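You operate a simulated robot arm through the tools that you are given. There is no shell and no other tool. Be economical: measure what you need, move in short steps, check, and stop when the job is done.

You are at the controls of a simulated robot arm. One attempt, no reset.

Task
Roll the blue trolley to the yellow stop line and unload the carton for this unit onto its deck.
Fine: red brake lever off, roll, brake on, then unload; the cardboard cover names the unit. Set down upright: what you pick out. Where these are worked on the way, their far stop is far enough and under half their travel is too little: red brake lever.

Only the result counts: the job must be done as asked and must still hold three seconds after the hand-in. Knocking over, shifting, dropping, spilling or breaking anything else fails it. A push-on lid holds only when it is set on centred and level and pressed home; a screw cap is set on level and turned clockwise until tight.

Robot
A 6-joint arm with a two-finger parallel gripper on a trunk, on a base that drives. Base frame: it is fixed to the floor where the robot stands at the start and does not move with it; the origin is under the middle of the robot, x ahead of it, y to its left, z up. Readings come in m, degrees, newtons and seconds.
With the tool pointing down near the work surface it reaches from about 0.58 to 0.94 m from the robot's upright axis, wherever it stands. Its first joint turns from -149.0 to 149.0 degrees. Places, roughly: blue corner guard [3, 2.5, 0.75]; blue trolley [1.2, 0.1, 0.5]; deck of unit 45 [2.6, 1.9, 1.2]; ratchet lever [2.4, 2.1, 0.9]; red brake lever [0.8, 0, 0.7]; small carton [1.25, 0.25, 0.75]; yellow corner guard [3, 2.5, 0.75]. Payload 3.43 kg.
The TCP is the grasp point between the finger pads, 0.034 m short of the fingertips. In the tool frame z runs along the fingers and y along their closing line. The gripper opens to 0.128 m. The fingers are 0.024 m wide and 0.012 m thick; the gripper's body (0.048 by 0.13 m) begins 0.096 m behind the TCP.
Orientation is told as [roll, pitch, yaw] about the base's x, y, z axes, in that order, counted from this pose: with the fingers straight down and closing along the base's y, the tool's x points along the base's -x, its y along +y and its z along -z.

Tools
- The arm moves only by the tool servo_tool. Its argument "rows" is a list of rows, each an object of numbers (a shift or turn left out is 0, a gripper value left out holds the last): "x", "y", "z": the shift along the base's x, y, z in units of 40 mm (1.0 is 40 mm); "ax", "ay", "az": the turn, a rotation vector about the base's x, y, z in units of 4 degrees (1.0 is 4 degrees); "fingers": the closure, from 0 (fully open) to 1 (shut). In form: [{"x": .., "y": .., "z": .., "ax": .., "ay": .., "az": .., "fingers": ..}, ...]. A call has 1 to 12 rows; each row shifts and turns the commanded pose from where the row before left it. A call with a number of a shift or a turn outside -1 to 1 is refused whole. Rows are played at 5 a second. More than 0.05 m and 8.6 degrees between two rows, or a gripper value outside its range, and nothing of the call is played. A pose out of reach is approached as far as the arm can. The call stops where the force on the tool passes 40 N (or 10 N more than at its start, if that is more) or the arm is blocked; 0.2 s more then pass. The fingers move at their own pace (about 0.108 m/s each) and stop on an object; they squeeze with about 29 N. The grip force told is the motor's: it shows also when the fingers shut on nothing. Time passes only in rows, and 0.2 s behind the last, so rows that do not move let the fingers close. It gives the time, the measured TCP pose, the force on the tool (base axes), the opening and the grip force at its end, in the units of the frame above (readings bear some noise), with the torque about the TCP (base axes, N m) and any sound that the robot's microphone picked up.
- Cameras (640 x 400 px; columns grow to the right, rows downward): "scene" is now at [0.04, 0.1897, 1.539]; the picture's right is [-0.21, -0.98, 0.00], its down [-0.57, 0.12, -0.81] and it looks along [0.80, -0.17, -0.58] (base axes); focal length 284 px, centre (320, 200). "wrist" rides on the gripper at [0.076, -0.011, -0.16] in the tool frame; the picture's right is [0.15, 0.99, 0.00], its down [-0.88, 0.13, -0.46] and it looks along [-0.45, 0.07, 0.89] (tool axes); focal length 234 px, centre (320, 200). There is no depth. A picture from a camera that has moved, and an enlarged one, comes with that camera's place and axes in the base frame and with its lens.
- get_image(camera): a new picture of that camera. No time passes.
- move_column(by): slides the trunk up (or, below 0, down) by that many m; the arm and the scene camera ride with it, the base frame stays. It gives what a move gives, with no picture.
- roll_base(legs): drives the robot by 1 to 6 legs, each [ahead, turn to the left] in m and degrees, along the robot's own axes; the way and the turn of a leg run together, so that a leg with both is an arc; at most 1.5 m and 180 degrees a leg. The arm and the cameras ride along, it lands a little off, and it stops where it bumps. It gives what a move gives.
- aim_head(pan, tilt): turns the head with the scene camera to pan (to the left, within 155 degrees either way) and tilt (down, from -29 to 69), counted from straight ahead of the robot. It gives what a move gives.
- close_up(camera, box): a new picture of the part [left, top, right, bottom] of that camera's present view, enlarged. No time passes.
- sign_off(): hands the job in; it is judged then, once.

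Work in short steps. Places have to be worked out from the pictures, the camera data and where the tool is seen: move nearer, look again, correct. Check each grasp and each placing, and mend what went wrong. You have 120 turns and 78 pictures in all, those below and enlarged ones among them. Open the gripper and draw the arm clear of the work before you hand the job in, unless the task says otherwise; then end with one line.

The tools are called after "Request:" as name(argument=value, ...) on one line, values as JSON. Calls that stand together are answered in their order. servo_tool: Moves the arm, as the interface text tells. Its arguments: {"type":"object","properties":{"rows":{"type":"array","items":{"type":"object","properties":{"x":{"type":"number"},"y":{"type":"number"},"z":{"type":"number"},"ax":{"type":"number"},"ay":{"type":"number"},"az":{"type":"number"},"fingers":{"type":"number"}}}}},"required":["rows"]} The other tools are called the same way: move_column (by) slides the trunk up or down; roll_base (legs) drives the base; aim_head (pan, tilt) turns the head that bears the scene camera; get_image (camera) takes a picture; close_up (camera, box) takes an enlarged picture of a part of a camera's view; sign_off () hands the job in.

At the start:

```text
time_s: 0.0
tool_pos: [0.8008, -0.2565, 1.1818]
ee_rot: [-2.3, -6.8, 0.6]
force: [125.9, -49.2, -157.9]
moment: [7.47, 3.52, 4.88]
finger_gap: 0.1281
finger_force: 0.1
trunk travel left (down, up): [-0.543, 0.167]
robot x, y, heading: [0.0014, 0.0369, 0.1]
head pan, tilt: [-12.1, 35.5]
```

scene: 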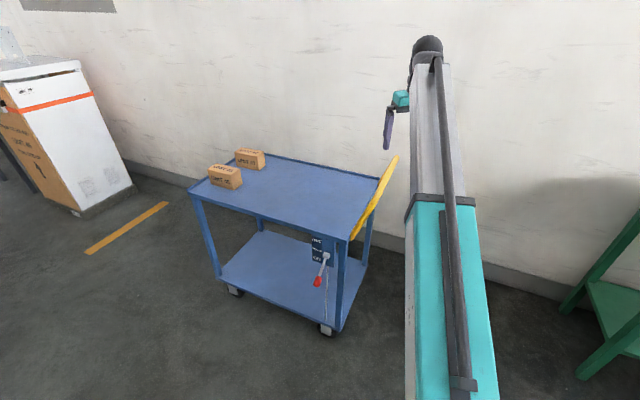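
wrist: 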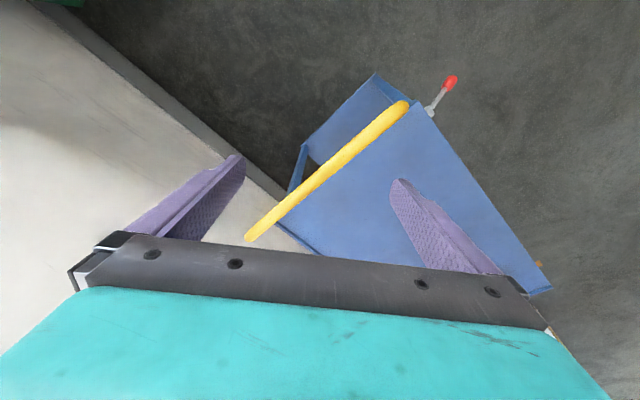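

I'll start by looking closely at the trolley lever, the cartons and the machine's cover.

Request:
close_up(camera="scene", box=[280, 210, 400, 340])

Request:
close_up(camera="scene", box=[190, 130, 290, 200])

Request:
close_up(camera="scene", box=[0, 40, 200, 260])

```text
3.08 times, centred on (340, 275) of scene
camera zoom: at [0.04, 0.1897, 1.539], right [-0.21, -0.98, 0.0], down [-0.57, 0.12, -0.81], along [0.8, -0.17, -0.58], focal length 872 px, centre (258, -31)
```

zoom: 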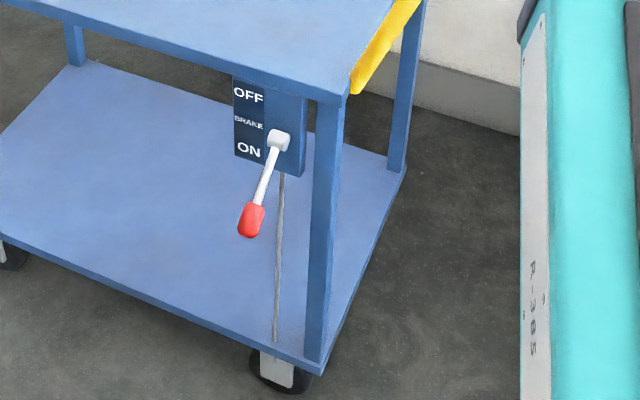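

```text
5.71 times, centred on (240, 165) of scene
camera zoom: at [0.04, 0.1897, 1.539], right [-0.21, -0.98, 0.0], down [-0.57, 0.12, -0.81], along [0.8, -0.17, -0.58], focal length 1620 px, centre (777, 400)
```

zoom: 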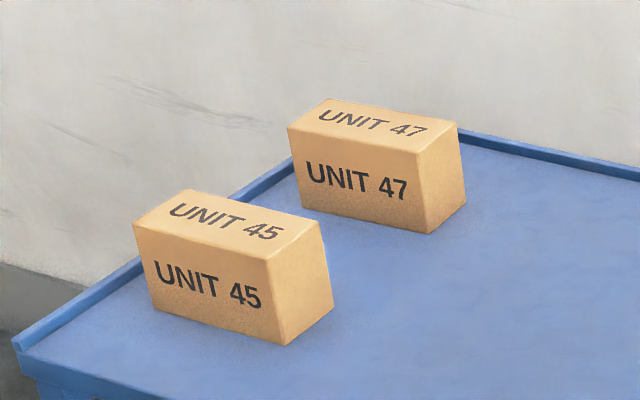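

```text
1.82 times, centred on (100, 150) of scene
camera zoom: at [0.04, 0.1897, 1.539], right [-0.21, -0.98, 0.0], down [-0.57, 0.12, -0.81], along [0.8, -0.17, -0.58], focal length 515 px, centre (720, 291)
```

zoom: 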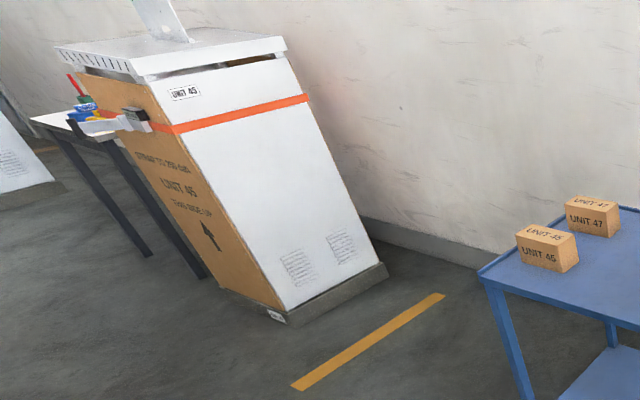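

The cover seems to say UNIT 45. I'll turn the head to look at the machine squarely.

Request:
aim_head(pan=35, tilt=20)

Request:
get_image(camera="scene")

Request:
close_up(camera="scene", box=[220, 130, 420, 255])

```text
time_s: 1.1
tool_pos: [0.8026, -0.2576, 1.1844]
ee_rot: [-2.3, -7.1, 0.6]
force: [33.5, -28.3, -40.3]
moment: [4.41, 1.06, 2.96]
finger_gap: 0.1277
finger_force: 0.1
trunk travel left (down, up): [-0.543, 0.167]
robot x, y, heading: [-0.0001, 0.0359, 0.1]
head pan, tilt: [35.0, 20.0]
```

```text
72 pictures are left
camera scene: at [0.0305, 0.2613, 1.5636], right [0.57, -0.82, 0.0], down [-0.28, -0.2, -0.94], along [0.77, 0.54, -0.34], focal length 284 px, centre (320, 200)
```

scene: 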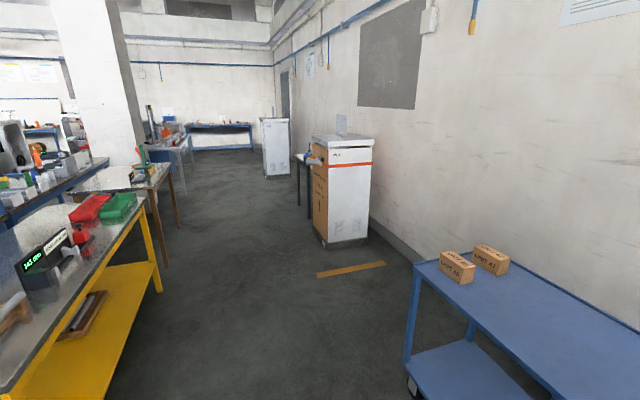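

```text
3.20 times, centred on (320, 192) of scene
camera zoom: at [0.0305, 0.2613, 1.5636], right [0.57, -0.82, 0.0], down [-0.28, -0.2, -0.94], along [0.77, 0.54, -0.34], focal length 907 px, centre (320, 224)
```

zoom: 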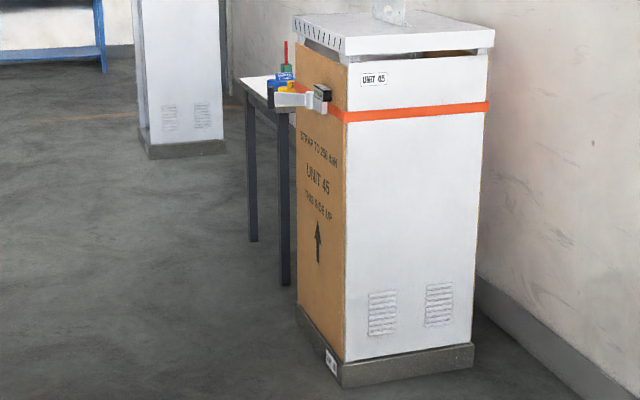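

Unit 45 is the target. The trolley's long axis heads about 53° toward the line, and the lever is on its near side. I'll drive to its left side, parallel to it, with the arm high.

Request:
roll_base(legs=[[0, 57], [0.53, 0], [0, -4]])

Request:
aim_head(pan=-80, tilt=45)

Request:
get_image(camera="scene")

```text
time_s: 8.6
tool_pos: [0.9983, 0.9511, 1.1843]
ee_rot: [-2.5, -7.2, 53.8]
force: [44.3, 13.6, -45.8]
moment: [1.67, 4.04, 2.84]
finger_gap: 0.1276
finger_force: 0.1
trunk travel left (down, up): [-0.543, 0.167]
robot x, y, heading: [0.2913, 0.4795, 53.6]
head pan, tilt: [35.0, 20.0]
```

```text
time_s: 10.5
tool_pos: [0.9987, 0.9516, 1.1829]
ee_rot: [-2.4, -7.1, 53.9]
force: [18.5, 10.4, -25.5]
moment: [0.43, 1.54, 1.01]
finger_gap: 0.1282
finger_force: 0.0
trunk travel left (down, up): [-0.543, 0.167]
robot x, y, heading: [0.2881, 0.4842, 53.8]
head pan, tilt: [-80.0, 45.0]
```

```text
70 pictures are left
camera scene: at [0.1946, 0.5116, 1.525], right [-0.44, -0.9, 0.0], down [-0.63, 0.31, -0.71], along [0.63, -0.31, -0.71], focal length 284 px, centre (320, 200)
```

scene: 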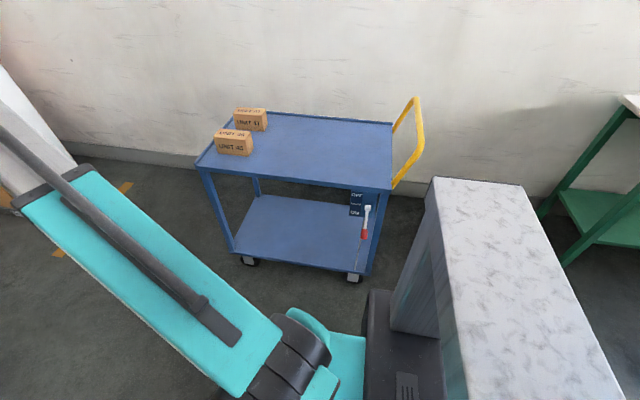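

Triangulation puts the deck top at about z 0.8, the lever pivot near (0.826, -0.01, 0.68) and the lever tip near (0.81, 0.015, 0.54). I'll swing the arm around to face the panel while it is still high.

Request:
servo_tool(rows=[{"x": -0.22, "y": -0.87, "az": -0.94, "fingers": 1}, {"x": -0.22, "y": -0.87, "az": -0.94}, {"x": -0.22, "y": -0.87, "az": -0.94}, {"x": -0.22, "y": -0.87, "az": -0.94}, {"x": -0.22, "y": -0.87, "az": -0.94}, {"x": -0.22, "y": -0.87, "az": -0.94}, {"x": -0.22, "y": -0.87, "az": -0.94}, {"x": -0.22, "y": -0.87, "az": -0.94}, {"x": -0.22, "y": -0.87, "az": -0.94}, {"x": -0.22, "y": -0.87, "az": -0.94}, {"x": -0.22, "y": -0.87, "az": -0.94}, {"x": -0.22, "y": -0.87, "az": -0.94}])

Request:
servo_tool(rows=[{"x": -0.22, "y": -0.87, "az": -0.94}, {"x": -0.22, "y": -0.87, "az": -0.94}, {"x": -0.22, "y": -0.87, "az": -0.94}, {"x": -0.22, "y": -0.87, "az": -0.94}, {"x": -0.22, "y": -0.87, "az": -0.94}, {"x": -0.22, "y": -0.87, "az": -0.94}, {"x": -0.22, "y": -0.87, "az": -0.94}, {"x": -0.22, "y": -0.87, "az": -0.94}, {"x": -0.22, "y": -0.87, "az": -0.94}, {"x": -0.22, "y": -0.87, "az": -0.94}, {"x": -0.22, "y": -0.87, "az": -0.94}, {"x": -0.22, "y": -0.87, "az": -0.94}])

```text
time_s: 10.8
tool_pos: [0.9989, 0.9455, 1.1837]
ee_rot: [-2.6, -7.6, 53.7]
force: [8.2, 5.7, -10.6]
moment: [-0.11, 0.45, 0.2]
finger_gap: 0.0683
finger_force: 0.0
trunk travel left (down, up): [-0.543, 0.167]
robot x, y, heading: [0.2883, 0.4796, 53.8]
head pan, tilt: [-80.0, 45.0]
stopped in row 1: the force on the tool passed its limit at 56 N (the readings are from after the stop); the commanded pose is now the measured one
```

```text
time_s: 11.2
tool_pos: [0.9967, 0.9334, 1.1844]
ee_rot: [-2.8, -7.7, 52.8]
force: [4.4, 5.6, -8.8]
moment: [-0.26, 0.07, -0.08]
finger_gap: 0.0004
finger_force: 0.0
trunk travel left (down, up): [-0.543, 0.167]
robot x, y, heading: [0.2851, 0.4838, 53.8]
head pan, tilt: [-80.0, 45.0]
stopped in row 1: the force on the tool passed its limit at 56 N (the readings are from after the stop); the commanded pose is now the measured one
```

The stop looks like a settling transient, because nothing is near the tool. I'll ramp up gently.

Request:
servo_tool(rows=[{}, {}, {}, {"y": -0.2, "az": -0.2}, {"y": -0.4, "az": -0.4}, {"y": -0.4, "az": -0.4}, {"y": -0.5, "az": -0.5}, {"y": -0.5, "az": -0.5}])

```text
time_s: 12.3
tool_pos: [0.9979, 0.9198, 1.1843]
ee_rot: [-2.9, -8.0, 51.8]
force: [7.0, 5.2, -10.2]
moment: [-0.1, 0.35, 0.15]
finger_gap: 0.0
finger_force: 29.0
trunk travel left (down, up): [-0.543, 0.167]
robot x, y, heading: [0.2858, 0.4825, 53.8]
head pan, tilt: [-80.0, 45.0]
stopped in row 5: the force on the tool passed its limit at 46 N (the readings are from after the stop); the commanded pose is now the measured one
```

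The force builds up even with slow moves. I'll check the wrist view and test another direction.

Request:
get_image(camera="wrist")

Request:
servo_tool(rows=[{}, {}, {"z": 0.3}, {"z": 0.3}, {"z": 0.3}, {}])

Request:
servo_tool(rows=[{"az": -0.4}, {"az": -0.4}, {"az": -0.4}, {"az": -0.4}, {}])

Request:
servo_tool(rows=[{"y": -0.4}, {"y": -0.4}, {"y": -0.4}, {"y": -0.4}, {}])

```text
69 pictures are left
camera wrist: at [0.941, 0.8419, 1.3317], right [-0.86, 0.5, -0.07], down [0.38, 0.73, 0.57], along [0.34, 0.46, -0.82], focal length 234 px, centre (320, 200)
```

wrist: 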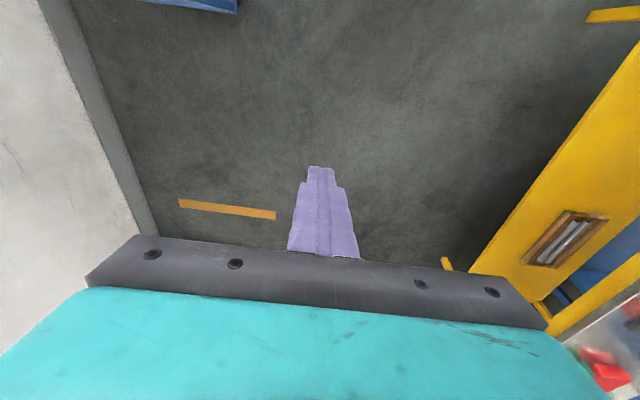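

```text
time_s: 13.0
tool_pos: [1.0003, 0.9212, 1.191]
ee_rot: [-3.1, -8.4, 52.0]
force: [8.3, 6.4, -9.6]
moment: [-0.05, 0.48, 0.26]
finger_gap: 0.0003
finger_force: 29.7
trunk travel left (down, up): [-0.543, 0.167]
robot x, y, heading: [0.2886, 0.481, 53.8]
head pan, tilt: [-80.0, 45.0]
stopped in row 3: the force on the tool passed its limit at 48 N (the readings are from after the stop); the commanded pose is now the measured one
```

```text
time_s: 13.4
tool_pos: [1.0009, 0.9226, 1.1913]
ee_rot: [-3.1, -8.5, 51.1]
force: [3.4, 5.0, -6.9]
moment: [-0.34, -0.13, -0.22]
finger_gap: 0.0001
finger_force: 28.8
trunk travel left (down, up): [-0.543, 0.167]
robot x, y, heading: [0.2869, 0.4804, 53.7]
head pan, tilt: [-80.0, 45.0]
stopped in row 2: the force on the tool passed its limit at 46 N (the readings are from after the stop); the commanded pose is now the measured one
```

```text
time_s: 14.7
tool_pos: [0.9982, 0.8578, 1.1901]
ee_rot: [-3.2, -8.5, 51.1]
force: [-0.7, 0.9, -0.4]
moment: [0.0, -0.01, -0.02]
finger_gap: 0.0001
finger_force: 29.2
trunk travel left (down, up): [-0.543, 0.167]
robot x, y, heading: [0.2866, 0.4815, 53.8]
head pan, tilt: [-80.0, 45.0]
```

The arm is free now and the forces read about zero. I'll continue the swing.

Request:
servo_tool(rows=[{"x": -0.22, "y": -0.77, "az": -0.91}, {"x": -0.22, "y": -0.77, "az": -0.91}, {"x": -0.22, "y": -0.77, "az": -0.91}, {"x": -0.22, "y": -0.77, "az": -0.91}, {"x": -0.22, "y": -0.77, "az": -0.91}, {"x": -0.22, "y": -0.77, "az": -0.91}, {"x": -0.22, "y": -0.77, "az": -0.91}, {"x": -0.22, "y": -0.77, "az": -0.91}, {"x": -0.22, "y": -0.77, "az": -0.91}, {"x": -0.22, "y": -0.77, "az": -0.91}, {"x": -0.22, "y": -0.77, "az": -0.91}, {"x": -0.22, "y": -0.77, "az": -0.91}])

Request:
servo_tool(rows=[{"x": -0.22, "y": -0.77, "az": -0.91}, {"x": -0.22, "y": -0.77, "az": -0.91}, {"x": -0.22, "y": -0.77, "az": -0.91}, {"x": -0.22, "y": -0.77, "az": -0.91}, {"x": -0.22, "y": -0.77, "az": -0.91}, {"x": -0.22, "y": -0.77, "az": -0.91}, {"x": -0.22, "y": -0.77, "az": -0.91}, {"x": -0.22, "y": -0.77, "az": -0.91}, {"x": -0.22, "y": -0.77, "az": -0.91}, {"x": -0.22, "y": -0.77, "az": -0.91}, {"x": -0.22, "y": -0.77, "az": -0.91}, {"x": -0.22, "y": -0.77, "az": -0.91}])

```text
time_s: 15.1
tool_pos: [0.9933, 0.8262, 1.1906]
ee_rot: [-3.4, -8.7, 47.9]
force: [7.2, -6.4, 3.3]
moment: [0.86, 1.39, 1.16]
finger_gap: 0.0
finger_force: 29.0
trunk travel left (down, up): [-0.543, 0.167]
robot x, y, heading: [0.2824, 0.4836, 53.9]
head pan, tilt: [-80.0, 45.0]
stopped in row 2: the force on the tool passed its limit at 58 N (the readings are from after the stop); the commanded pose is now the measured one
```

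```text
time_s: 15.5
tool_pos: [0.9897, 0.8123, 1.1906]
ee_rot: [-3.7, -8.8, 47.0]
force: [7.6, -7.4, 2.7]
moment: [0.91, 1.47, 1.22]
finger_gap: 0.0
finger_force: 29.5
trunk travel left (down, up): [-0.543, 0.167]
robot x, y, heading: [0.2872, 0.4811, 54.0]
head pan, tilt: [-80.0, 45.0]
stopped in row 1: the force on the tool passed its limit at 56 N (the readings are from after the stop); the commanded pose is now the measured one
```

Turning about z seems to trigger the force. I'll test a slow z turn in each direction separately.

Request:
servo_tool(rows=[{}, {}, {"az": 0.3}, {"az": 0.3}, {"az": 0.3}, {"az": 0.3}, {}])

Request:
servo_tool(rows=[{"y": -0.4}, {"y": -0.8}, {"y": -0.9}, {"y": -0.9}, {}])

Request:
get_image(camera="scene")

```text
time_s: 17.1
tool_pos: [0.9894, 0.8116, 1.1902]
ee_rot: [-3.7, -8.9, 51.7]
force: [0.2, 0.4, -0.5]
moment: [0.0, 0.02, -0.01]
finger_gap: 0.0
finger_force: 28.5
trunk travel left (down, up): [-0.543, 0.167]
robot x, y, heading: [0.2867, 0.4831, 53.8]
head pan, tilt: [-80.0, 45.0]
```

```text
time_s: 18.3
tool_pos: [0.9897, 0.6908, 1.1882]
ee_rot: [-3.5, -8.9, 51.7]
force: [0.3, -0.7, 0.7]
moment: [-0.02, -0.01, 0.01]
finger_gap: 0.0
finger_force: 28.7
trunk travel left (down, up): [-0.543, 0.167]
robot x, y, heading: [0.2875, 0.484, 53.8]
head pan, tilt: [-80.0, 45.0]
```

```text
68 pictures are left
camera scene: at [0.1945, 0.5112, 1.5249], right [-0.44, -0.9, 0.0], down [-0.63, 0.31, -0.71], along [0.63, -0.31, -0.71], focal length 284 px, centre (320, 200)
```

scene: 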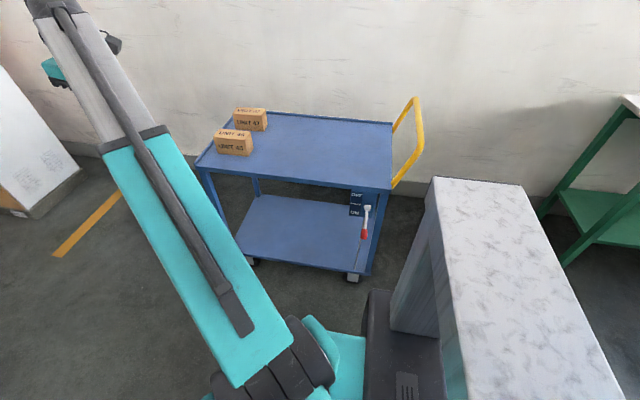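

A positive z turn is free; the negative turn has a limit relative to the arm's bearing. I'll swing the arm and turn it together, keeping that offset.

Request:
servo_tool(rows=[{"x": -0.2, "y": -0.5, "az": -0.1}, {"x": -0.31, "y": -0.9, "az": -0.6}, {"x": -0.31, "y": -0.9, "az": -0.8}, {"x": -0.31, "y": -0.9, "az": -0.8}, {"x": -0.31, "y": -0.9, "az": -0.8}, {"x": -0.31, "y": -0.9, "az": -0.8}, {"x": -0.31, "y": -0.9, "az": -0.8}, {"x": -0.31, "y": -0.9, "az": -0.8}, {"x": -0.31, "y": -0.9, "az": -0.8}, {"x": -0.31, "y": -0.9, "az": -0.8}, {}])

```text
time_s: 20.7
tool_pos: [0.8677, 0.3468, 1.1903]
ee_rot: [-3.7, -8.9, 23.3]
force: [0.9, 0.6, 0.5]
moment: [0.02, -0.01, 0.01]
finger_gap: 0.0001
finger_force: 28.4
trunk travel left (down, up): [-0.543, 0.167]
robot x, y, heading: [0.285, 0.4856, 53.9]
head pan, tilt: [-80.0, 45.0]
```

That works. I'll finish the swing to face the panel.

Request:
servo_tool(rows=[{"x": -0.35, "y": -0.8, "az": -0.8}, {"x": -0.4, "y": -0.9, "az": -0.9}, {"x": -0.4, "y": -0.9, "az": -0.9}, {"x": -0.4, "y": -0.9, "az": -0.9}, {"x": -0.4, "y": -0.9, "az": -0.9}, {"x": -0.4, "y": -0.9, "az": -0.9}, {"az": -0.5}, {"az": -0.5}, {"az": -0.5}, {}])

Request:
get_image(camera="scene")

```text
time_s: 22.9
tool_pos: [0.7763, 0.1359, 1.1899]
ee_rot: [-3.6, -8.9, -4.1]
force: [0.5, 0.1, -0.3]
moment: [0.05, 0.0, -0.01]
finger_gap: 0.0002
finger_force: 28.8
trunk travel left (down, up): [-0.543, 0.167]
robot x, y, heading: [0.2876, 0.4832, 53.9]
head pan, tilt: [-80.0, 45.0]
```

```text
67 pictures are left
camera scene: at [0.1944, 0.5113, 1.5249], right [-0.44, -0.9, 0.0], down [-0.63, 0.31, -0.71], along [0.63, -0.31, -0.71], focal length 284 px, centre (320, 200)
```

scene: 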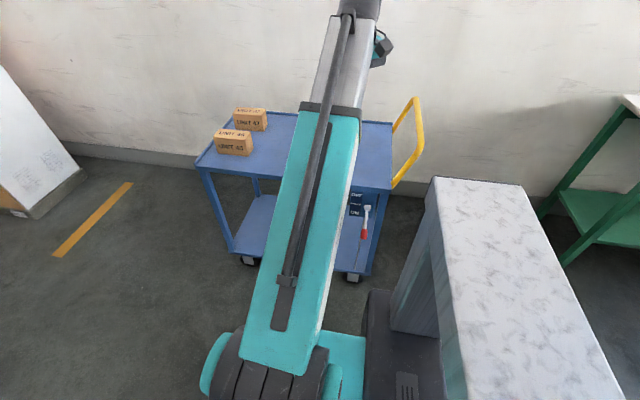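

The arm is free and facing the trolley. I'll tilt the fingers toward the panel.

Request:
servo_tool(rows=[{"ax": -0.3, "ay": -0.4}, {"ax": -0.51, "ay": -0.69}, {"ax": -0.51, "ay": -0.69}, {"ax": -0.51, "ay": -0.69}, {"ax": -0.51, "ay": -0.69}, {"ax": -0.51, "ay": -0.69}, {"ax": -0.51, "ay": -0.69}, {"ax": -0.51, "ay": -0.69}, {"ax": -0.51, "ay": -0.69}, {"ax": -0.51, "ay": -0.69}, {"ax": -0.51, "ay": -0.69}, {}])

Request:
move_column(by=-0.3)

Request:
get_image(camera="wrist")

Request:
get_image(camera="scene")

```text
time_s: 25.5
tool_pos: [0.7805, 0.1317, 1.1942]
ee_rot: [-27.5, -38.2, 6.0]
force: [0.0, 0.2, 0.1]
moment: [0.01, -0.01, 0.01]
finger_gap: 0.0001
finger_force: 28.5
out of reach, approached as far as the arm can: row 11
trunk travel left (down, up): [-0.543, 0.167]
robot x, y, heading: [0.2855, 0.482, 53.8]
head pan, tilt: [-80.0, 45.0]
```

```text
time_s: 28.5
tool_pos: [0.7798, 0.1314, 0.8939]
ee_rot: [-27.5, -38.1, 6.0]
force: [0.0, -0.5, 0.3]
moment: [-0.04, -0.01, 0.02]
finger_gap: 0.0
finger_force: 28.9
trunk travel left (down, up): [-0.243, 0.467]
robot x, y, heading: [0.2859, 0.4804, 54.1]
head pan, tilt: [-80.0, 45.0]
```

```text
66 pictures are left
camera wrist: at [0.6256, 0.1798, 0.9621], right [0.07, 0.89, -0.45], down [0.44, 0.37, 0.81], along [0.89, -0.26, -0.37], focal length 234 px, centre (320, 200)
```

wrist: 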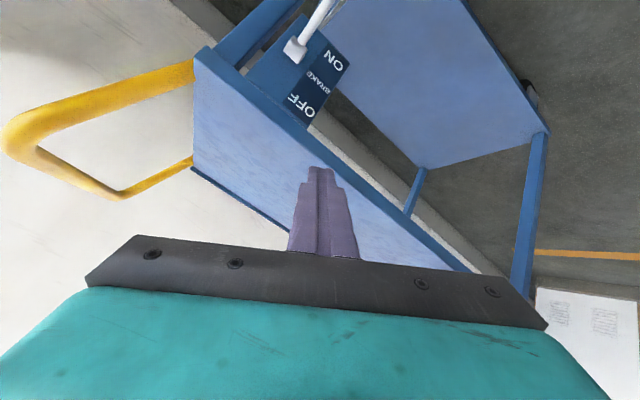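

```text
65 pictures are left
camera scene: at [0.1944, 0.5113, 1.225], right [-0.44, -0.9, 0.0], down [-0.63, 0.31, -0.71], along [0.63, -0.31, -0.71], focal length 284 px, centre (320, 200)
```

scene: 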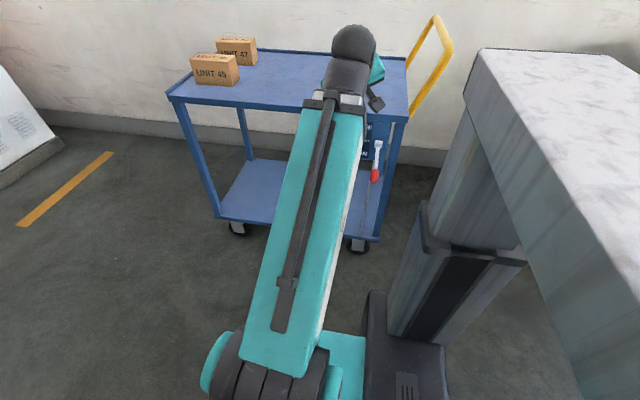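

Triangulating the red knob places it about 0.09 m outward from the panel, so the lever may swing up and down on a horizontal hinge. I'll zoom in to confirm.

Request:
close_up(camera="scene", box=[335, 100, 425, 200])

Request:
close_up(camera="wrist", box=[220, 0, 400, 120])

```text
4.00 times, centred on (380, 150) of scene
camera zoom: at [0.1944, 0.5113, 1.225], right [-0.44, -0.9, 0.0], down [-0.63, 0.31, -0.71], along [0.63, -0.31, -0.71], focal length 1134 px, centre (80, 400)
```

zoom: 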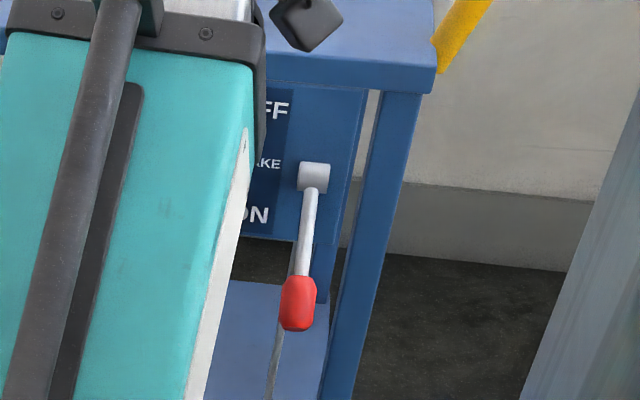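

```text
3.33 times, centred on (310, 60) of wrist
camera zoom: at [0.6256, 0.1798, 0.9621], right [0.07, 0.89, -0.45], down [0.44, 0.37, 0.81], along [0.89, -0.26, -0.37], focal length 781 px, centre (353, 667)
```

zoom: 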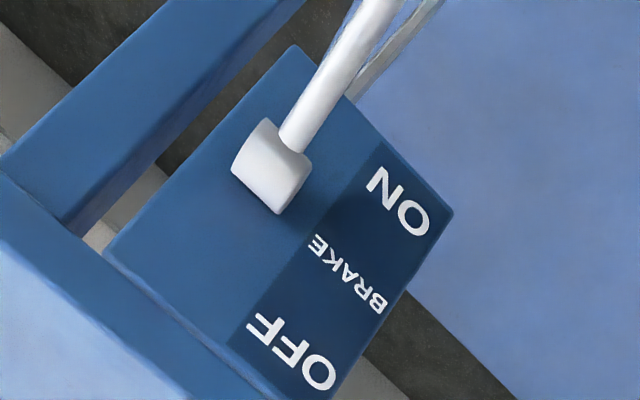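

Confirmed: the hub's axis runs along the trolley and the lever swings up for OFF. I'll grip the knob with the fingers closing along the hinge axis and trace the arc. First I'll turn the tool about its own axis so the closing line is horizontal along the trolley.

Request:
servo_tool(rows=[{"ax": 0.28, "ay": -0.2, "az": -0.36, "fingers": 0.3}, {"ax": 0.37, "ay": -0.27, "az": -0.49}, {"ax": 0.37, "ay": -0.27, "az": -0.49}, {"ax": 0.37, "ay": -0.27, "az": -0.49}, {"ax": 0.37, "ay": -0.27, "az": -0.49}, {"ax": 0.37, "ay": -0.27, "az": -0.49}, {"ax": 0.37, "ay": -0.27, "az": -0.49}, {"ax": 0.37, "ay": -0.27, "az": -0.49}, {"ax": 0.37, "ay": -0.27, "az": -0.49}, {"ax": 0.37, "ay": -0.27, "az": -0.49}, {"ax": 0.37, "ay": -0.27, "az": -0.49}, {"ax": 0.37, "ay": -0.27, "az": -0.49}])

```text
time_s: 31.1
tool_pos: [0.7812, 0.1303, 0.8946]
ee_rot: [-0.5, -45.8, -35.6]
force: [0.0, 0.1, 1.0]
moment: [-0.01, 0.03, 0.01]
finger_gap: 0.0895
finger_force: 0.1
trunk travel left (down, up): [-0.243, 0.467]
robot x, y, heading: [0.291, 0.4792, 53.7]
head pan, tilt: [-80.0, 45.0]
```

The tool is well aligned (roll 0, pitch -46, yaw -36). I'll back it outward, lower the column to the lever's height, then look.

Request:
servo_tool(rows=[{"x": -0.5, "y": -0.2}, {"x": -0.8, "y": -0.35}, {"x": -0.8, "y": -0.4}, {}])

Request:
move_column(by=-0.16)

Request:
get_image(camera="wrist")

Request:
get_image(camera="scene")

```text
time_s: 32.1
tool_pos: [0.7073, 0.0802, 0.9096]
ee_rot: [-0.5, -45.7, -35.6]
force: [-0.3, -0.1, 0.6]
moment: [0.02, 0.01, -0.03]
finger_gap: 0.0897
finger_force: 0.0
out of reach, approached as far as the arm can: row 1, 2, 3
trunk travel left (down, up): [-0.243, 0.467]
robot x, y, heading: [0.2865, 0.4777, 53.8]
head pan, tilt: [-80.0, 45.0]
```

```text
time_s: 33.9
tool_pos: [0.7085, 0.0796, 0.7499]
ee_rot: [-0.5, -45.8, -35.6]
force: [0.0, -0.8, 0.5]
moment: [-0.01, -0.03, 0.0]
finger_gap: 0.0895
finger_force: 0.0
trunk travel left (down, up): [-0.083, 0.627]
robot x, y, heading: [0.2889, 0.4775, 53.9]
head pan, tilt: [-80.0, 45.0]
```

```text
62 pictures are left
camera wrist: at [0.567, 0.1686, 0.8061], right [0.5, 0.86, -0.11], down [0.31, -0.06, 0.95], along [0.81, -0.51, -0.3], focal length 234 px, centre (320, 200)
```

wrist: 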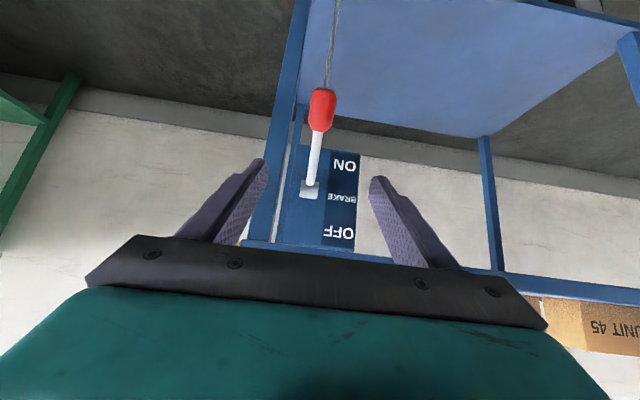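

```text
61 pictures are left
camera scene: at [0.1944, 0.5113, 1.065], right [-0.44, -0.9, 0.0], down [-0.63, 0.31, -0.71], along [0.63, -0.31, -0.71], focal length 284 px, centre (320, 200)
```

scene: 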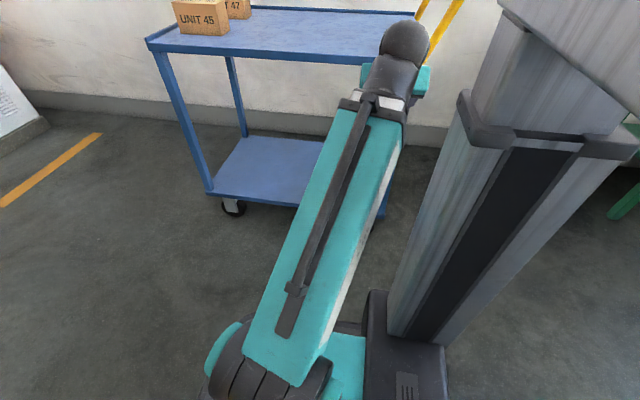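

The knob is at (0.742, 0.049, 0.637), centred between the open fingers. I'll move in and close.

Request:
servo_tool(rows=[{"x": 0.28, "y": -0.25, "z": -0.9}, {"x": 0.28, "y": -0.26, "z": -0.95}, {"x": 0.28, "y": -0.26, "z": -0.97}, {}])

Request:
get_image(camera="wrist")

```text
time_s: 34.9
tool_pos: [0.7502, 0.0353, 0.6457]
ee_rot: [-0.4, -45.7, -35.5]
force: [0.6, 0.0, -0.6]
moment: [0.0, 0.0, -0.04]
finger_gap: 0.0895
finger_force: 0.0
out of reach, approached as far as the arm can: row 1, 2
trunk travel left (down, up): [-0.083, 0.627]
robot x, y, heading: [0.2887, 0.4818, 53.8]
head pan, tilt: [-80.0, 45.0]
```

```text
60 pictures are left
camera wrist: at [0.6087, 0.1242, 0.7017], right [0.5, 0.86, -0.11], down [0.31, -0.06, 0.95], along [0.81, -0.51, -0.3], focal length 234 px, centre (320, 200)
```

wrist: 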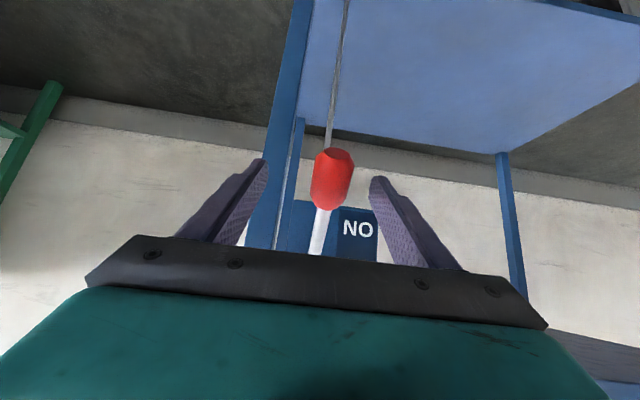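

The knob is between the pads. I'll make a small correction and close.

Request:
servo_tool(rows=[{"x": -0.1, "y": 0.3, "z": -0.2}, {"fingers": 1}, {}, {}, {}])

Request:
get_image(camera="wrist")

```text
time_s: 36.1
tool_pos: [0.7555, 0.0384, 0.6429]
ee_rot: [-0.3, -45.7, -35.7]
force: [8.3, 10.6, 0.0]
moment: [0.3, -0.21, -0.41]
finger_gap: 0.0274
finger_force: 45.2
out of reach, approached as far as the arm can: row 1
trunk travel left (down, up): [-0.083, 0.627]
robot x, y, heading: [0.2864, 0.4812, 53.7]
head pan, tilt: [-80.0, 45.0]
```

```text
59 pictures are left
camera wrist: at [0.6136, 0.1273, 0.6998], right [0.5, 0.86, -0.11], down [0.31, -0.06, 0.95], along [0.81, -0.5, -0.3], focal length 234 px, centre (320, 200)
```

wrist: 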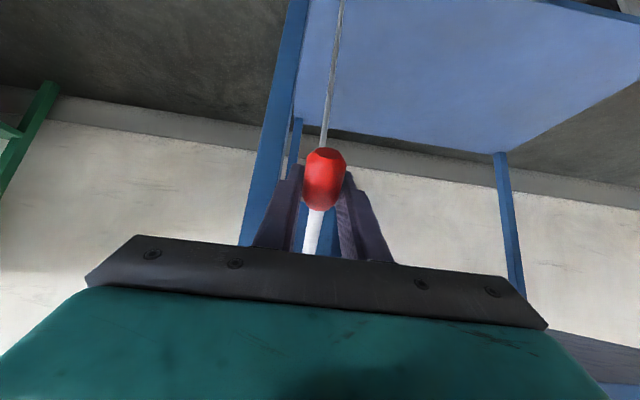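

I have a firm grip on the knob. The arm is near its inner reach limit, so I'll reduce the tilt by 20° about the closing axis (the knob can pivot between the pads) before swinging.

Request:
servo_tool(rows=[{"ax": 0.3, "ay": 0.4}, {"ax": 0.47, "ay": 0.65}, {"ax": 0.47, "ay": 0.65}, {"ax": 0.47, "ay": 0.65}, {"ax": 0.47, "ay": 0.65}, {"ax": 0.47, "ay": 0.65}, {}])

```text
time_s: 37.7
tool_pos: [0.7547, 0.0376, 0.6437]
ee_rot: [-0.4, -27.8, -35.6]
force: [0.6, 11.6, 5.0]
moment: [-0.48, -0.75, -0.26]
finger_gap: 0.0273
finger_force: 44.9
trunk travel left (down, up): [-0.083, 0.627]
robot x, y, heading: [0.291, 0.4797, 54.0]
head pan, tilt: [-80.0, 45.0]
```

Now I'll swing the lever up along its arc.

Request:
servo_tool(rows=[{"x": -0.1, "y": 0.07, "z": 0.18}, {"x": -0.1, "y": 0.07, "z": 0.18}, {"x": -0.14, "y": 0.1, "z": 0.395}, {"x": -0.075, "y": 0.055, "z": 0.42}, {"x": -0.01, "y": 0.007, "z": 0.43}, {"x": 0.058, "y": -0.043, "z": 0.425}, {}])

```text
time_s: 39.3
tool_pos: [0.7404, 0.0507, 0.7242]
ee_rot: [-0.3, -27.6, -35.6]
force: [4.0, 20.8, -9.8]
moment: [0.71, 0.76, -0.32]
finger_gap: 0.0276
finger_force: 45.1
trunk travel left (down, up): [-0.083, 0.627]
robot x, y, heading: [0.2869, 0.4802, 53.9]
head pan, tilt: [-80.0, 45.0]
```

Request:
servo_tool(rows=[{"x": 0.12, "y": -0.089, "z": 0.4}, {"x": 0.18, "y": -0.133, "z": 0.37}, {"x": 0.236, "y": -0.173, "z": 0.32}, {}])

Request:
get_image(camera="wrist")

```text
time_s: 40.3
tool_pos: [0.7594, 0.0303, 0.7699]
ee_rot: [-0.5, -27.9, -35.7]
force: [-1.0, 0.3, -0.4]
moment: [-0.04, 0.0, 0.03]
finger_gap: 0.0
finger_force: 33.0
trunk travel left (down, up): [-0.083, 0.627]
robot x, y, heading: [0.287, 0.4797, 53.8]
head pan, tilt: [-80.0, 45.0]
```

```text
58 pictures are left
camera wrist: at [0.64, 0.1066, 0.876], right [0.48, 0.88, -0.08], down [0.54, -0.22, 0.81], along [0.7, -0.43, -0.58], focal length 234 px, centre (320, 200)
```

wrist: 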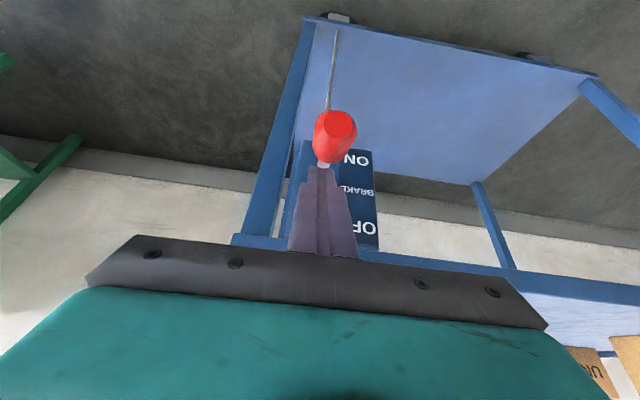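

The fingers slipped off the knob after a partial swing. I'll open them and look.

Request:
servo_tool(rows=[{"fingers": 0.4}, {}, {}, {"x": -0.8, "y": 0.6, "z": 0.3}, {}])

Request:
get_image(camera="wrist")

```text
time_s: 41.5
tool_pos: [0.729, 0.0571, 0.7835]
ee_rot: [-0.4, -27.9, -35.6]
force: [-0.7, -0.3, 0.5]
moment: [0.0, 0.01, 0.01]
finger_gap: 0.0766
finger_force: 0.1
trunk travel left (down, up): [-0.083, 0.627]
robot x, y, heading: [0.2905, 0.4796, 53.8]
head pan, tilt: [-80.0, 45.0]
```

```text
57 pictures are left
camera wrist: at [0.6085, 0.13, 0.8876], right [0.47, 0.88, -0.07], down [0.54, -0.22, 0.81], along [0.7, -0.42, -0.58], focal length 234 px, centre (320, 200)
```

wrist: 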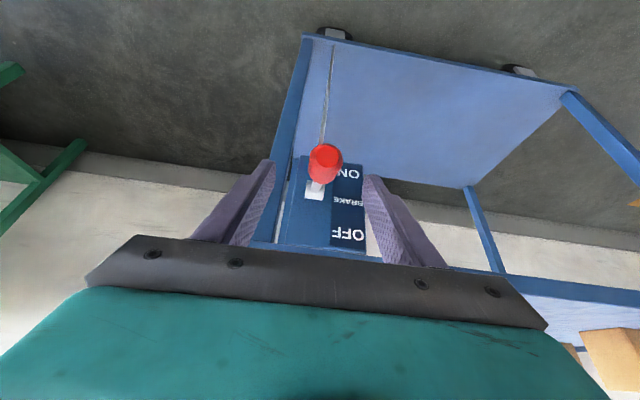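

The lever is at roughly +23°, with the knob at about (0.740, 0.053, 0.738). I'll regrip squarely on the knob and continue up to the stop.

Request:
servo_tool(rows=[{"x": 0.1, "y": -0.05, "z": -0.6}, {"x": 0.12, "y": -0.06, "z": -0.6}, {}, {"fingers": 1}, {}, {}, {}])

Request:
get_image(camera="wrist")

```text
time_s: 43.1
tool_pos: [0.7373, 0.0508, 0.7337]
ee_rot: [-0.3, -27.7, -35.6]
force: [5.3, 5.9, -1.6]
moment: [-0.2, 0.3, -0.73]
finger_gap: 0.0278
finger_force: 44.8
trunk travel left (down, up): [-0.083, 0.627]
robot x, y, heading: [0.2916, 0.483, 53.8]
head pan, tilt: [-80.0, 45.0]
```

```text
56 pictures are left
camera wrist: at [0.6174, 0.1256, 0.8384], right [0.47, 0.88, -0.07], down [0.54, -0.22, 0.81], along [0.7, -0.42, -0.58], focal length 234 px, centre (320, 200)
```

wrist: 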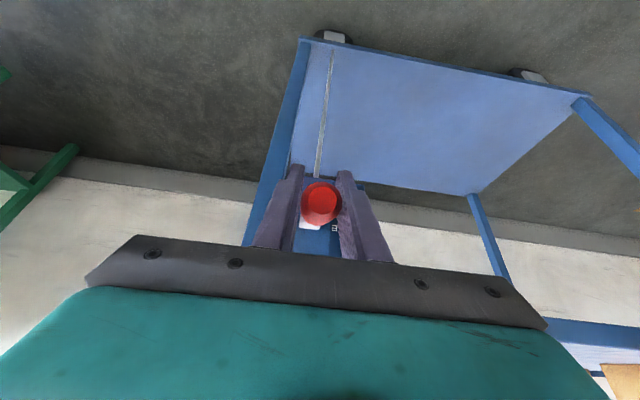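

Request:
servo_tool(rows=[{"x": 0.05, "y": -0.035, "z": 0.19}, {"x": 0.05, "y": -0.035, "z": 0.19}, {"x": 0.07, "y": -0.05, "z": 0.18}, {"x": 0.07, "y": -0.05, "z": 0.18}, {}])

Request:
get_image(camera="wrist")

```text
time_s: 44.3
tool_pos: [0.7477, 0.0445, 0.7595]
ee_rot: [-0.3, -27.4, -35.7]
force: [-11.7, 5.7, -29.1]
moment: [0.06, 0.25, -0.06]
finger_gap: 0.0271
finger_force: 45.6
trunk travel left (down, up): [-0.083, 0.627]
robot x, y, heading: [0.2894, 0.4802, 53.7]
head pan, tilt: [-80.0, 45.0]
```

```text
55 pictures are left
camera wrist: at [0.6277, 0.1184, 0.8665], right [0.47, 0.88, -0.07], down [0.54, -0.23, 0.81], along [0.69, -0.42, -0.58], focal length 234 px, centre (320, 200)
```

wrist: 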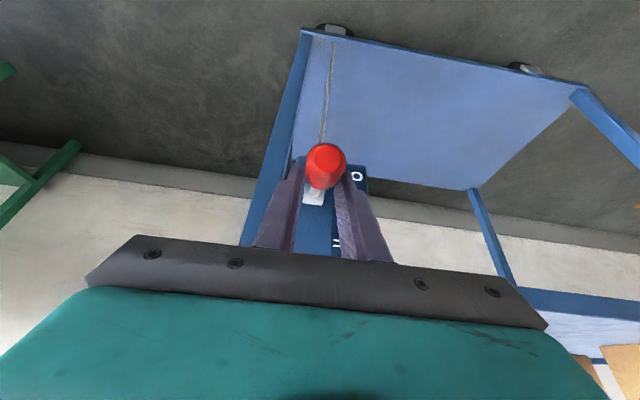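

The knob stays at z of about 0.74 while the load rises to 29 N, which suggests it has reached the OFF stop (symmetric about the hub). I'll release, back off, and confirm it stays up.

Request:
servo_tool(rows=[{"z": -0.2, "fingers": 0.3}, {}, {}, {"x": -0.4, "y": 0.3, "z": 0.9}, {"x": -0.3, "y": 0.2, "z": 0.9}, {"z": 1}, {"z": 1}, {}])

Request:
get_image(camera="wrist")

Request:
get_image(camera="scene")

```text
time_s: 45.8
tool_pos: [0.7213, 0.063, 0.8863]
ee_rot: [-0.6, -28.7, -35.3]
force: [11.7, -11.8, -8.1]
moment: [0.52, 0.27, 0.41]
finger_gap: 0.0897
finger_force: 0.0
trunk travel left (down, up): [-0.083, 0.627]
robot x, y, heading: [0.2868, 0.4834, 53.8]
head pan, tilt: [-80.0, 45.0]
stopped in row 7: the force on the tool passed its limit at 70 N (the readings are from after the stop); the commanded pose is now the measured one
```

```text
54 pictures are left
camera wrist: at [0.6005, 0.1386, 0.9898], right [0.47, 0.88, -0.08], down [0.53, -0.21, 0.82], along [0.7, -0.43, -0.57], focal length 234 px, centre (320, 200)
```

wrist: 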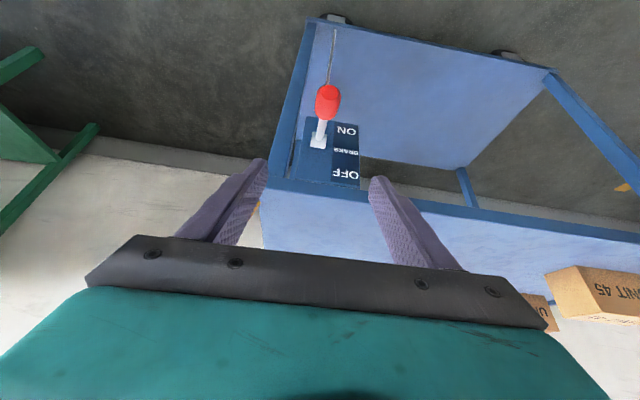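

```text
53 pictures are left
camera scene: at [0.1945, 0.5112, 1.0649], right [-0.44, -0.9, 0.0], down [-0.63, 0.31, -0.71], along [0.63, -0.31, -0.71], focal length 284 px, centre (320, 200)
```

scene: 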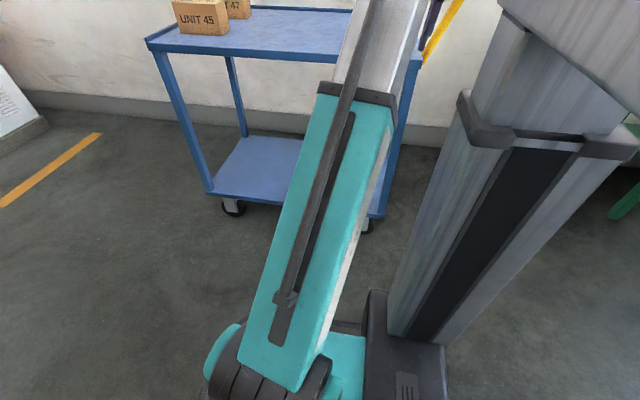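

The lever stays up at OFF. The handle's crossbar midpoint is about (0.935, -0.305, 0.945). I'll raise the column and shift the base back and right so the crossbar's middle is in reach.

Request:
move_column(by=0.32)

Request:
roll_base(legs=[[0, 33], [-0.3, 0], [0, -33]])

Request:
get_image(camera="scene")

Request:
get_image(camera="wrist")

```text
time_s: 49.0
tool_pos: [0.7213, 0.065, 1.2076]
ee_rot: [-0.5, -28.7, -35.5]
force: [19.9, -23.9, -16.6]
moment: [1.21, 0.09, 1.25]
finger_gap: 0.0897
finger_force: 0.0
trunk travel left (down, up): [-0.403, 0.307]
robot x, y, heading: [0.2859, 0.4826, 53.7]
head pan, tilt: [-80.0, 45.0]
```

```text
time_s: 55.5
tool_pos: [0.7279, -0.2234, 1.2079]
ee_rot: [-0.6, -29.1, -33.2]
force: [5.5, -5.7, -4.3]
moment: [0.37, 0.1, 0.36]
finger_gap: 0.0895
finger_force: 0.1
trunk travel left (down, up): [-0.403, 0.307]
robot x, y, heading: [0.2789, 0.1781, 57.6]
head pan, tilt: [-80.0, 45.0]
stopped in leg 3: the force on the tool passed its limit at 48 N (the readings are from after the stop); the commanded pose is now the measured one
```

```text
52 pictures are left
camera scene: at [0.1886, 0.1983, 1.385], right [-0.38, -0.92, 0.0], down [-0.65, 0.27, -0.71], along [0.65, -0.27, -0.71], focal length 284 px, centre (320, 200)
```

scene: 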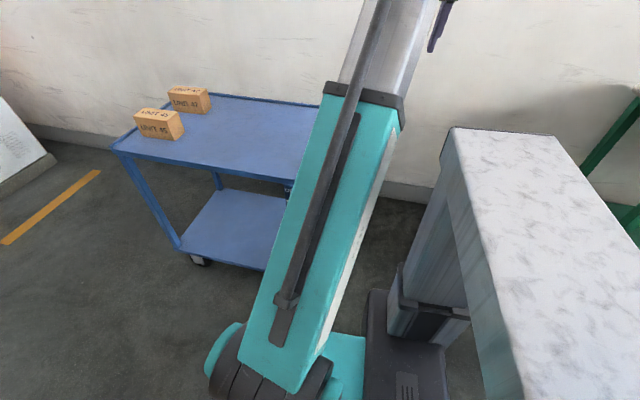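

```text
51 pictures are left
camera wrist: at [0.6031, -0.1529, 1.3099], right [0.44, 0.89, -0.08], down [0.53, -0.19, 0.82], along [0.72, -0.4, -0.56], focal length 234 px, centre (320, 200)
```

wrist: 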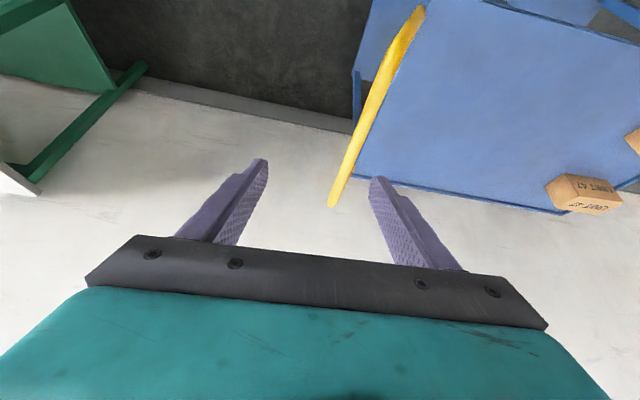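

The arm is against its inner limit when it's high and close. I'll extend it outward over the crossbar's middle, then look.

Request:
servo_tool(rows=[{"x": 0.3, "y": -0.12}, {"x": 0.7, "y": -0.28, "z": -0.3}, {"x": 0.85, "y": -0.34, "z": -0.55}, {"x": 0.85, "y": -0.34, "z": -0.6}, {"x": 0.85, "y": -0.34, "z": -0.6}, {"x": 0.85, "y": -0.34, "z": -0.6}, {"x": 0.8, "y": -0.3, "z": -0.5}, {}])

Request:
get_image(camera="wrist")

Request:
get_image(camera="scene")

```text
time_s: 57.3
tool_pos: [0.9344, -0.3045, 1.0791]
ee_rot: [-0.5, -29.0, -33.3]
force: [-0.7, 0.1, 0.1]
moment: [0.01, 0.0, -0.01]
finger_gap: 0.0895
finger_force: 0.0
trunk travel left (down, up): [-0.403, 0.307]
robot x, y, heading: [0.2835, 0.1715, 57.8]
head pan, tilt: [-80.0, 45.0]
```

```text
50 pictures are left
camera wrist: at [0.8088, -0.2339, 1.1811], right [0.44, 0.89, -0.08], down [0.53, -0.19, 0.82], along [0.72, -0.4, -0.56], focal length 234 px, centre (320, 200)
```

wrist: 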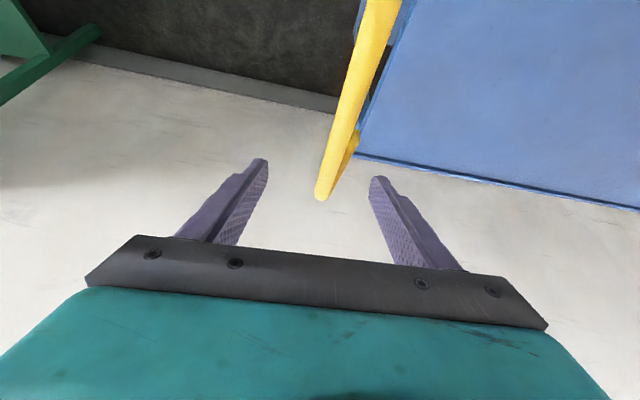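

```text
49 pictures are left
camera scene: at [0.1886, 0.1981, 1.385], right [-0.38, -0.92, 0.0], down [-0.65, 0.27, -0.71], along [0.65, -0.27, -0.71], focal length 284 px, centre (320, 200)
```

scene: 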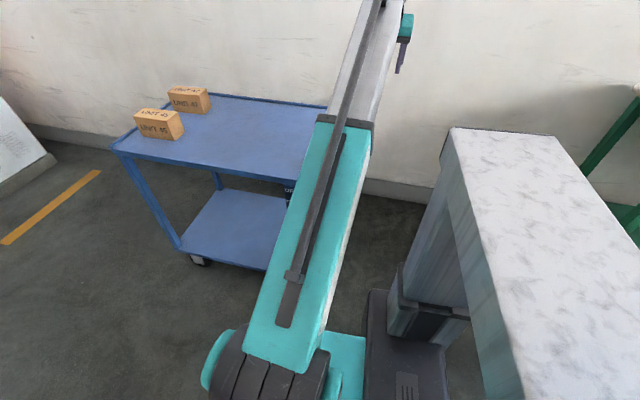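

The crossbar passes near (0.945, -0.285) at z of about 0.95. I'll shift over it and descend partway.

Request:
servo_tool(rows=[{"x": 0.25, "y": 0.45, "z": -0.3}, {"z": -0.8}, {"z": -0.8}, {}])

Request:
get_image(camera="wrist")

```text
time_s: 58.3
tool_pos: [0.9468, -0.2859, 1.0065]
ee_rot: [-0.5, -29.0, -33.3]
force: [0.9, 0.1, 0.3]
moment: [0.04, -0.02, 0.0]
finger_gap: 0.0894
finger_force: 0.1
trunk travel left (down, up): [-0.403, 0.307]
robot x, y, heading: [0.2827, 0.1765, 57.5]
head pan, tilt: [-80.0, 45.0]
```

```text
48 pictures are left
camera wrist: at [0.8213, -0.2156, 1.1091], right [0.44, 0.89, -0.08], down [0.53, -0.19, 0.82], along [0.72, -0.4, -0.56], focal length 234 px, centre (320, 200)
```

wrist: 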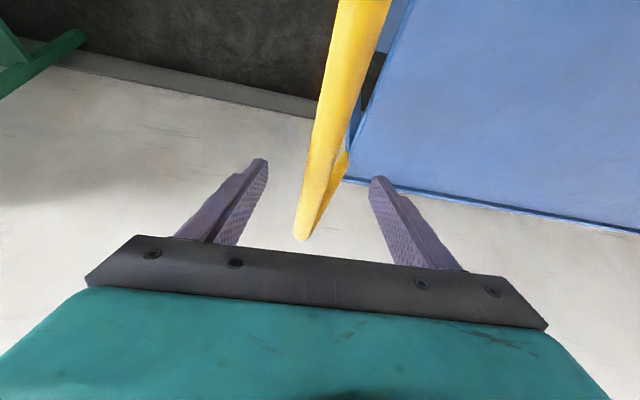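

The bar lies between the fingers at about z 0.97. I'll lower another 4 cm and close.

Request:
servo_tool(rows=[{"z": -0.5}, {"z": -0.5}, {}, {"fingers": 1}, {}, {}, {}])

Request:
get_image(camera="wrist")

```text
time_s: 59.9
tool_pos: [0.9444, -0.2867, 0.9651]
ee_rot: [-0.5, -29.0, -33.4]
force: [2.4, 2.5, -1.5]
moment: [0.0, -0.06, -1.47]
finger_gap: 0.0248
finger_force: 45.2
trunk travel left (down, up): [-0.403, 0.307]
robot x, y, heading: [0.2819, 0.175, 57.8]
head pan, tilt: [-80.0, 45.0]
```

```text
47 pictures are left
camera wrist: at [0.8207, -0.2165, 1.0691], right [0.44, 0.89, -0.08], down [0.53, -0.19, 0.82], along [0.72, -0.4, -0.56], focal length 234 px, centre (320, 200)
```

wrist: 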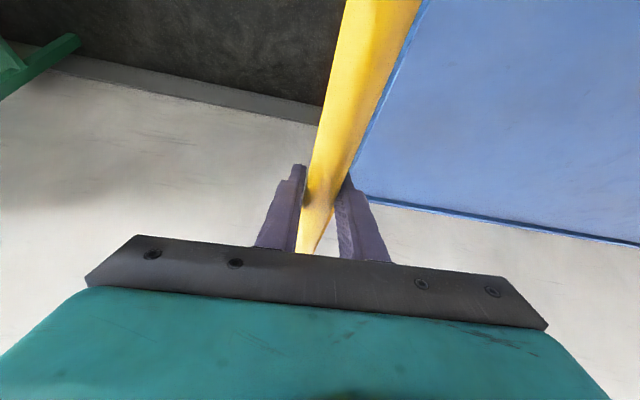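

The bar is gripped, but the base heading is 4° off the trolley's axis. I'll release, lift, correct the heading, and regrip.

Request:
servo_tool(rows=[{"fingers": 0.3}, {}, {"z": 0.6}, {"z": 1}, {"z": 1}, {}])

Request:
roll_base(legs=[[0, -3.9]])

```text
time_s: 61.3
tool_pos: [0.9429, -0.289, 1.0685]
ee_rot: [-0.5, -29.0, -33.3]
force: [0.8, 0.6, 0.6]
moment: [-0.02, 0.0, -0.02]
finger_gap: 0.0895
finger_force: 0.1
trunk travel left (down, up): [-0.403, 0.307]
robot x, y, heading: [0.2791, 0.1764, 57.7]
head pan, tilt: [-80.0, 45.0]
```

```text
time_s: 62.2
tool_pos: [0.9098, -0.3339, 1.0679]
ee_rot: [-0.5, -28.9, -37.3]
force: [-0.5, 0.6, -0.1]
moment: [-0.06, 0.0, -0.04]
finger_gap: 0.0896
finger_force: 0.1
trunk travel left (down, up): [-0.403, 0.307]
robot x, y, heading: [0.2901, 0.1722, 54.2]
head pan, tilt: [-80.0, 45.0]
```

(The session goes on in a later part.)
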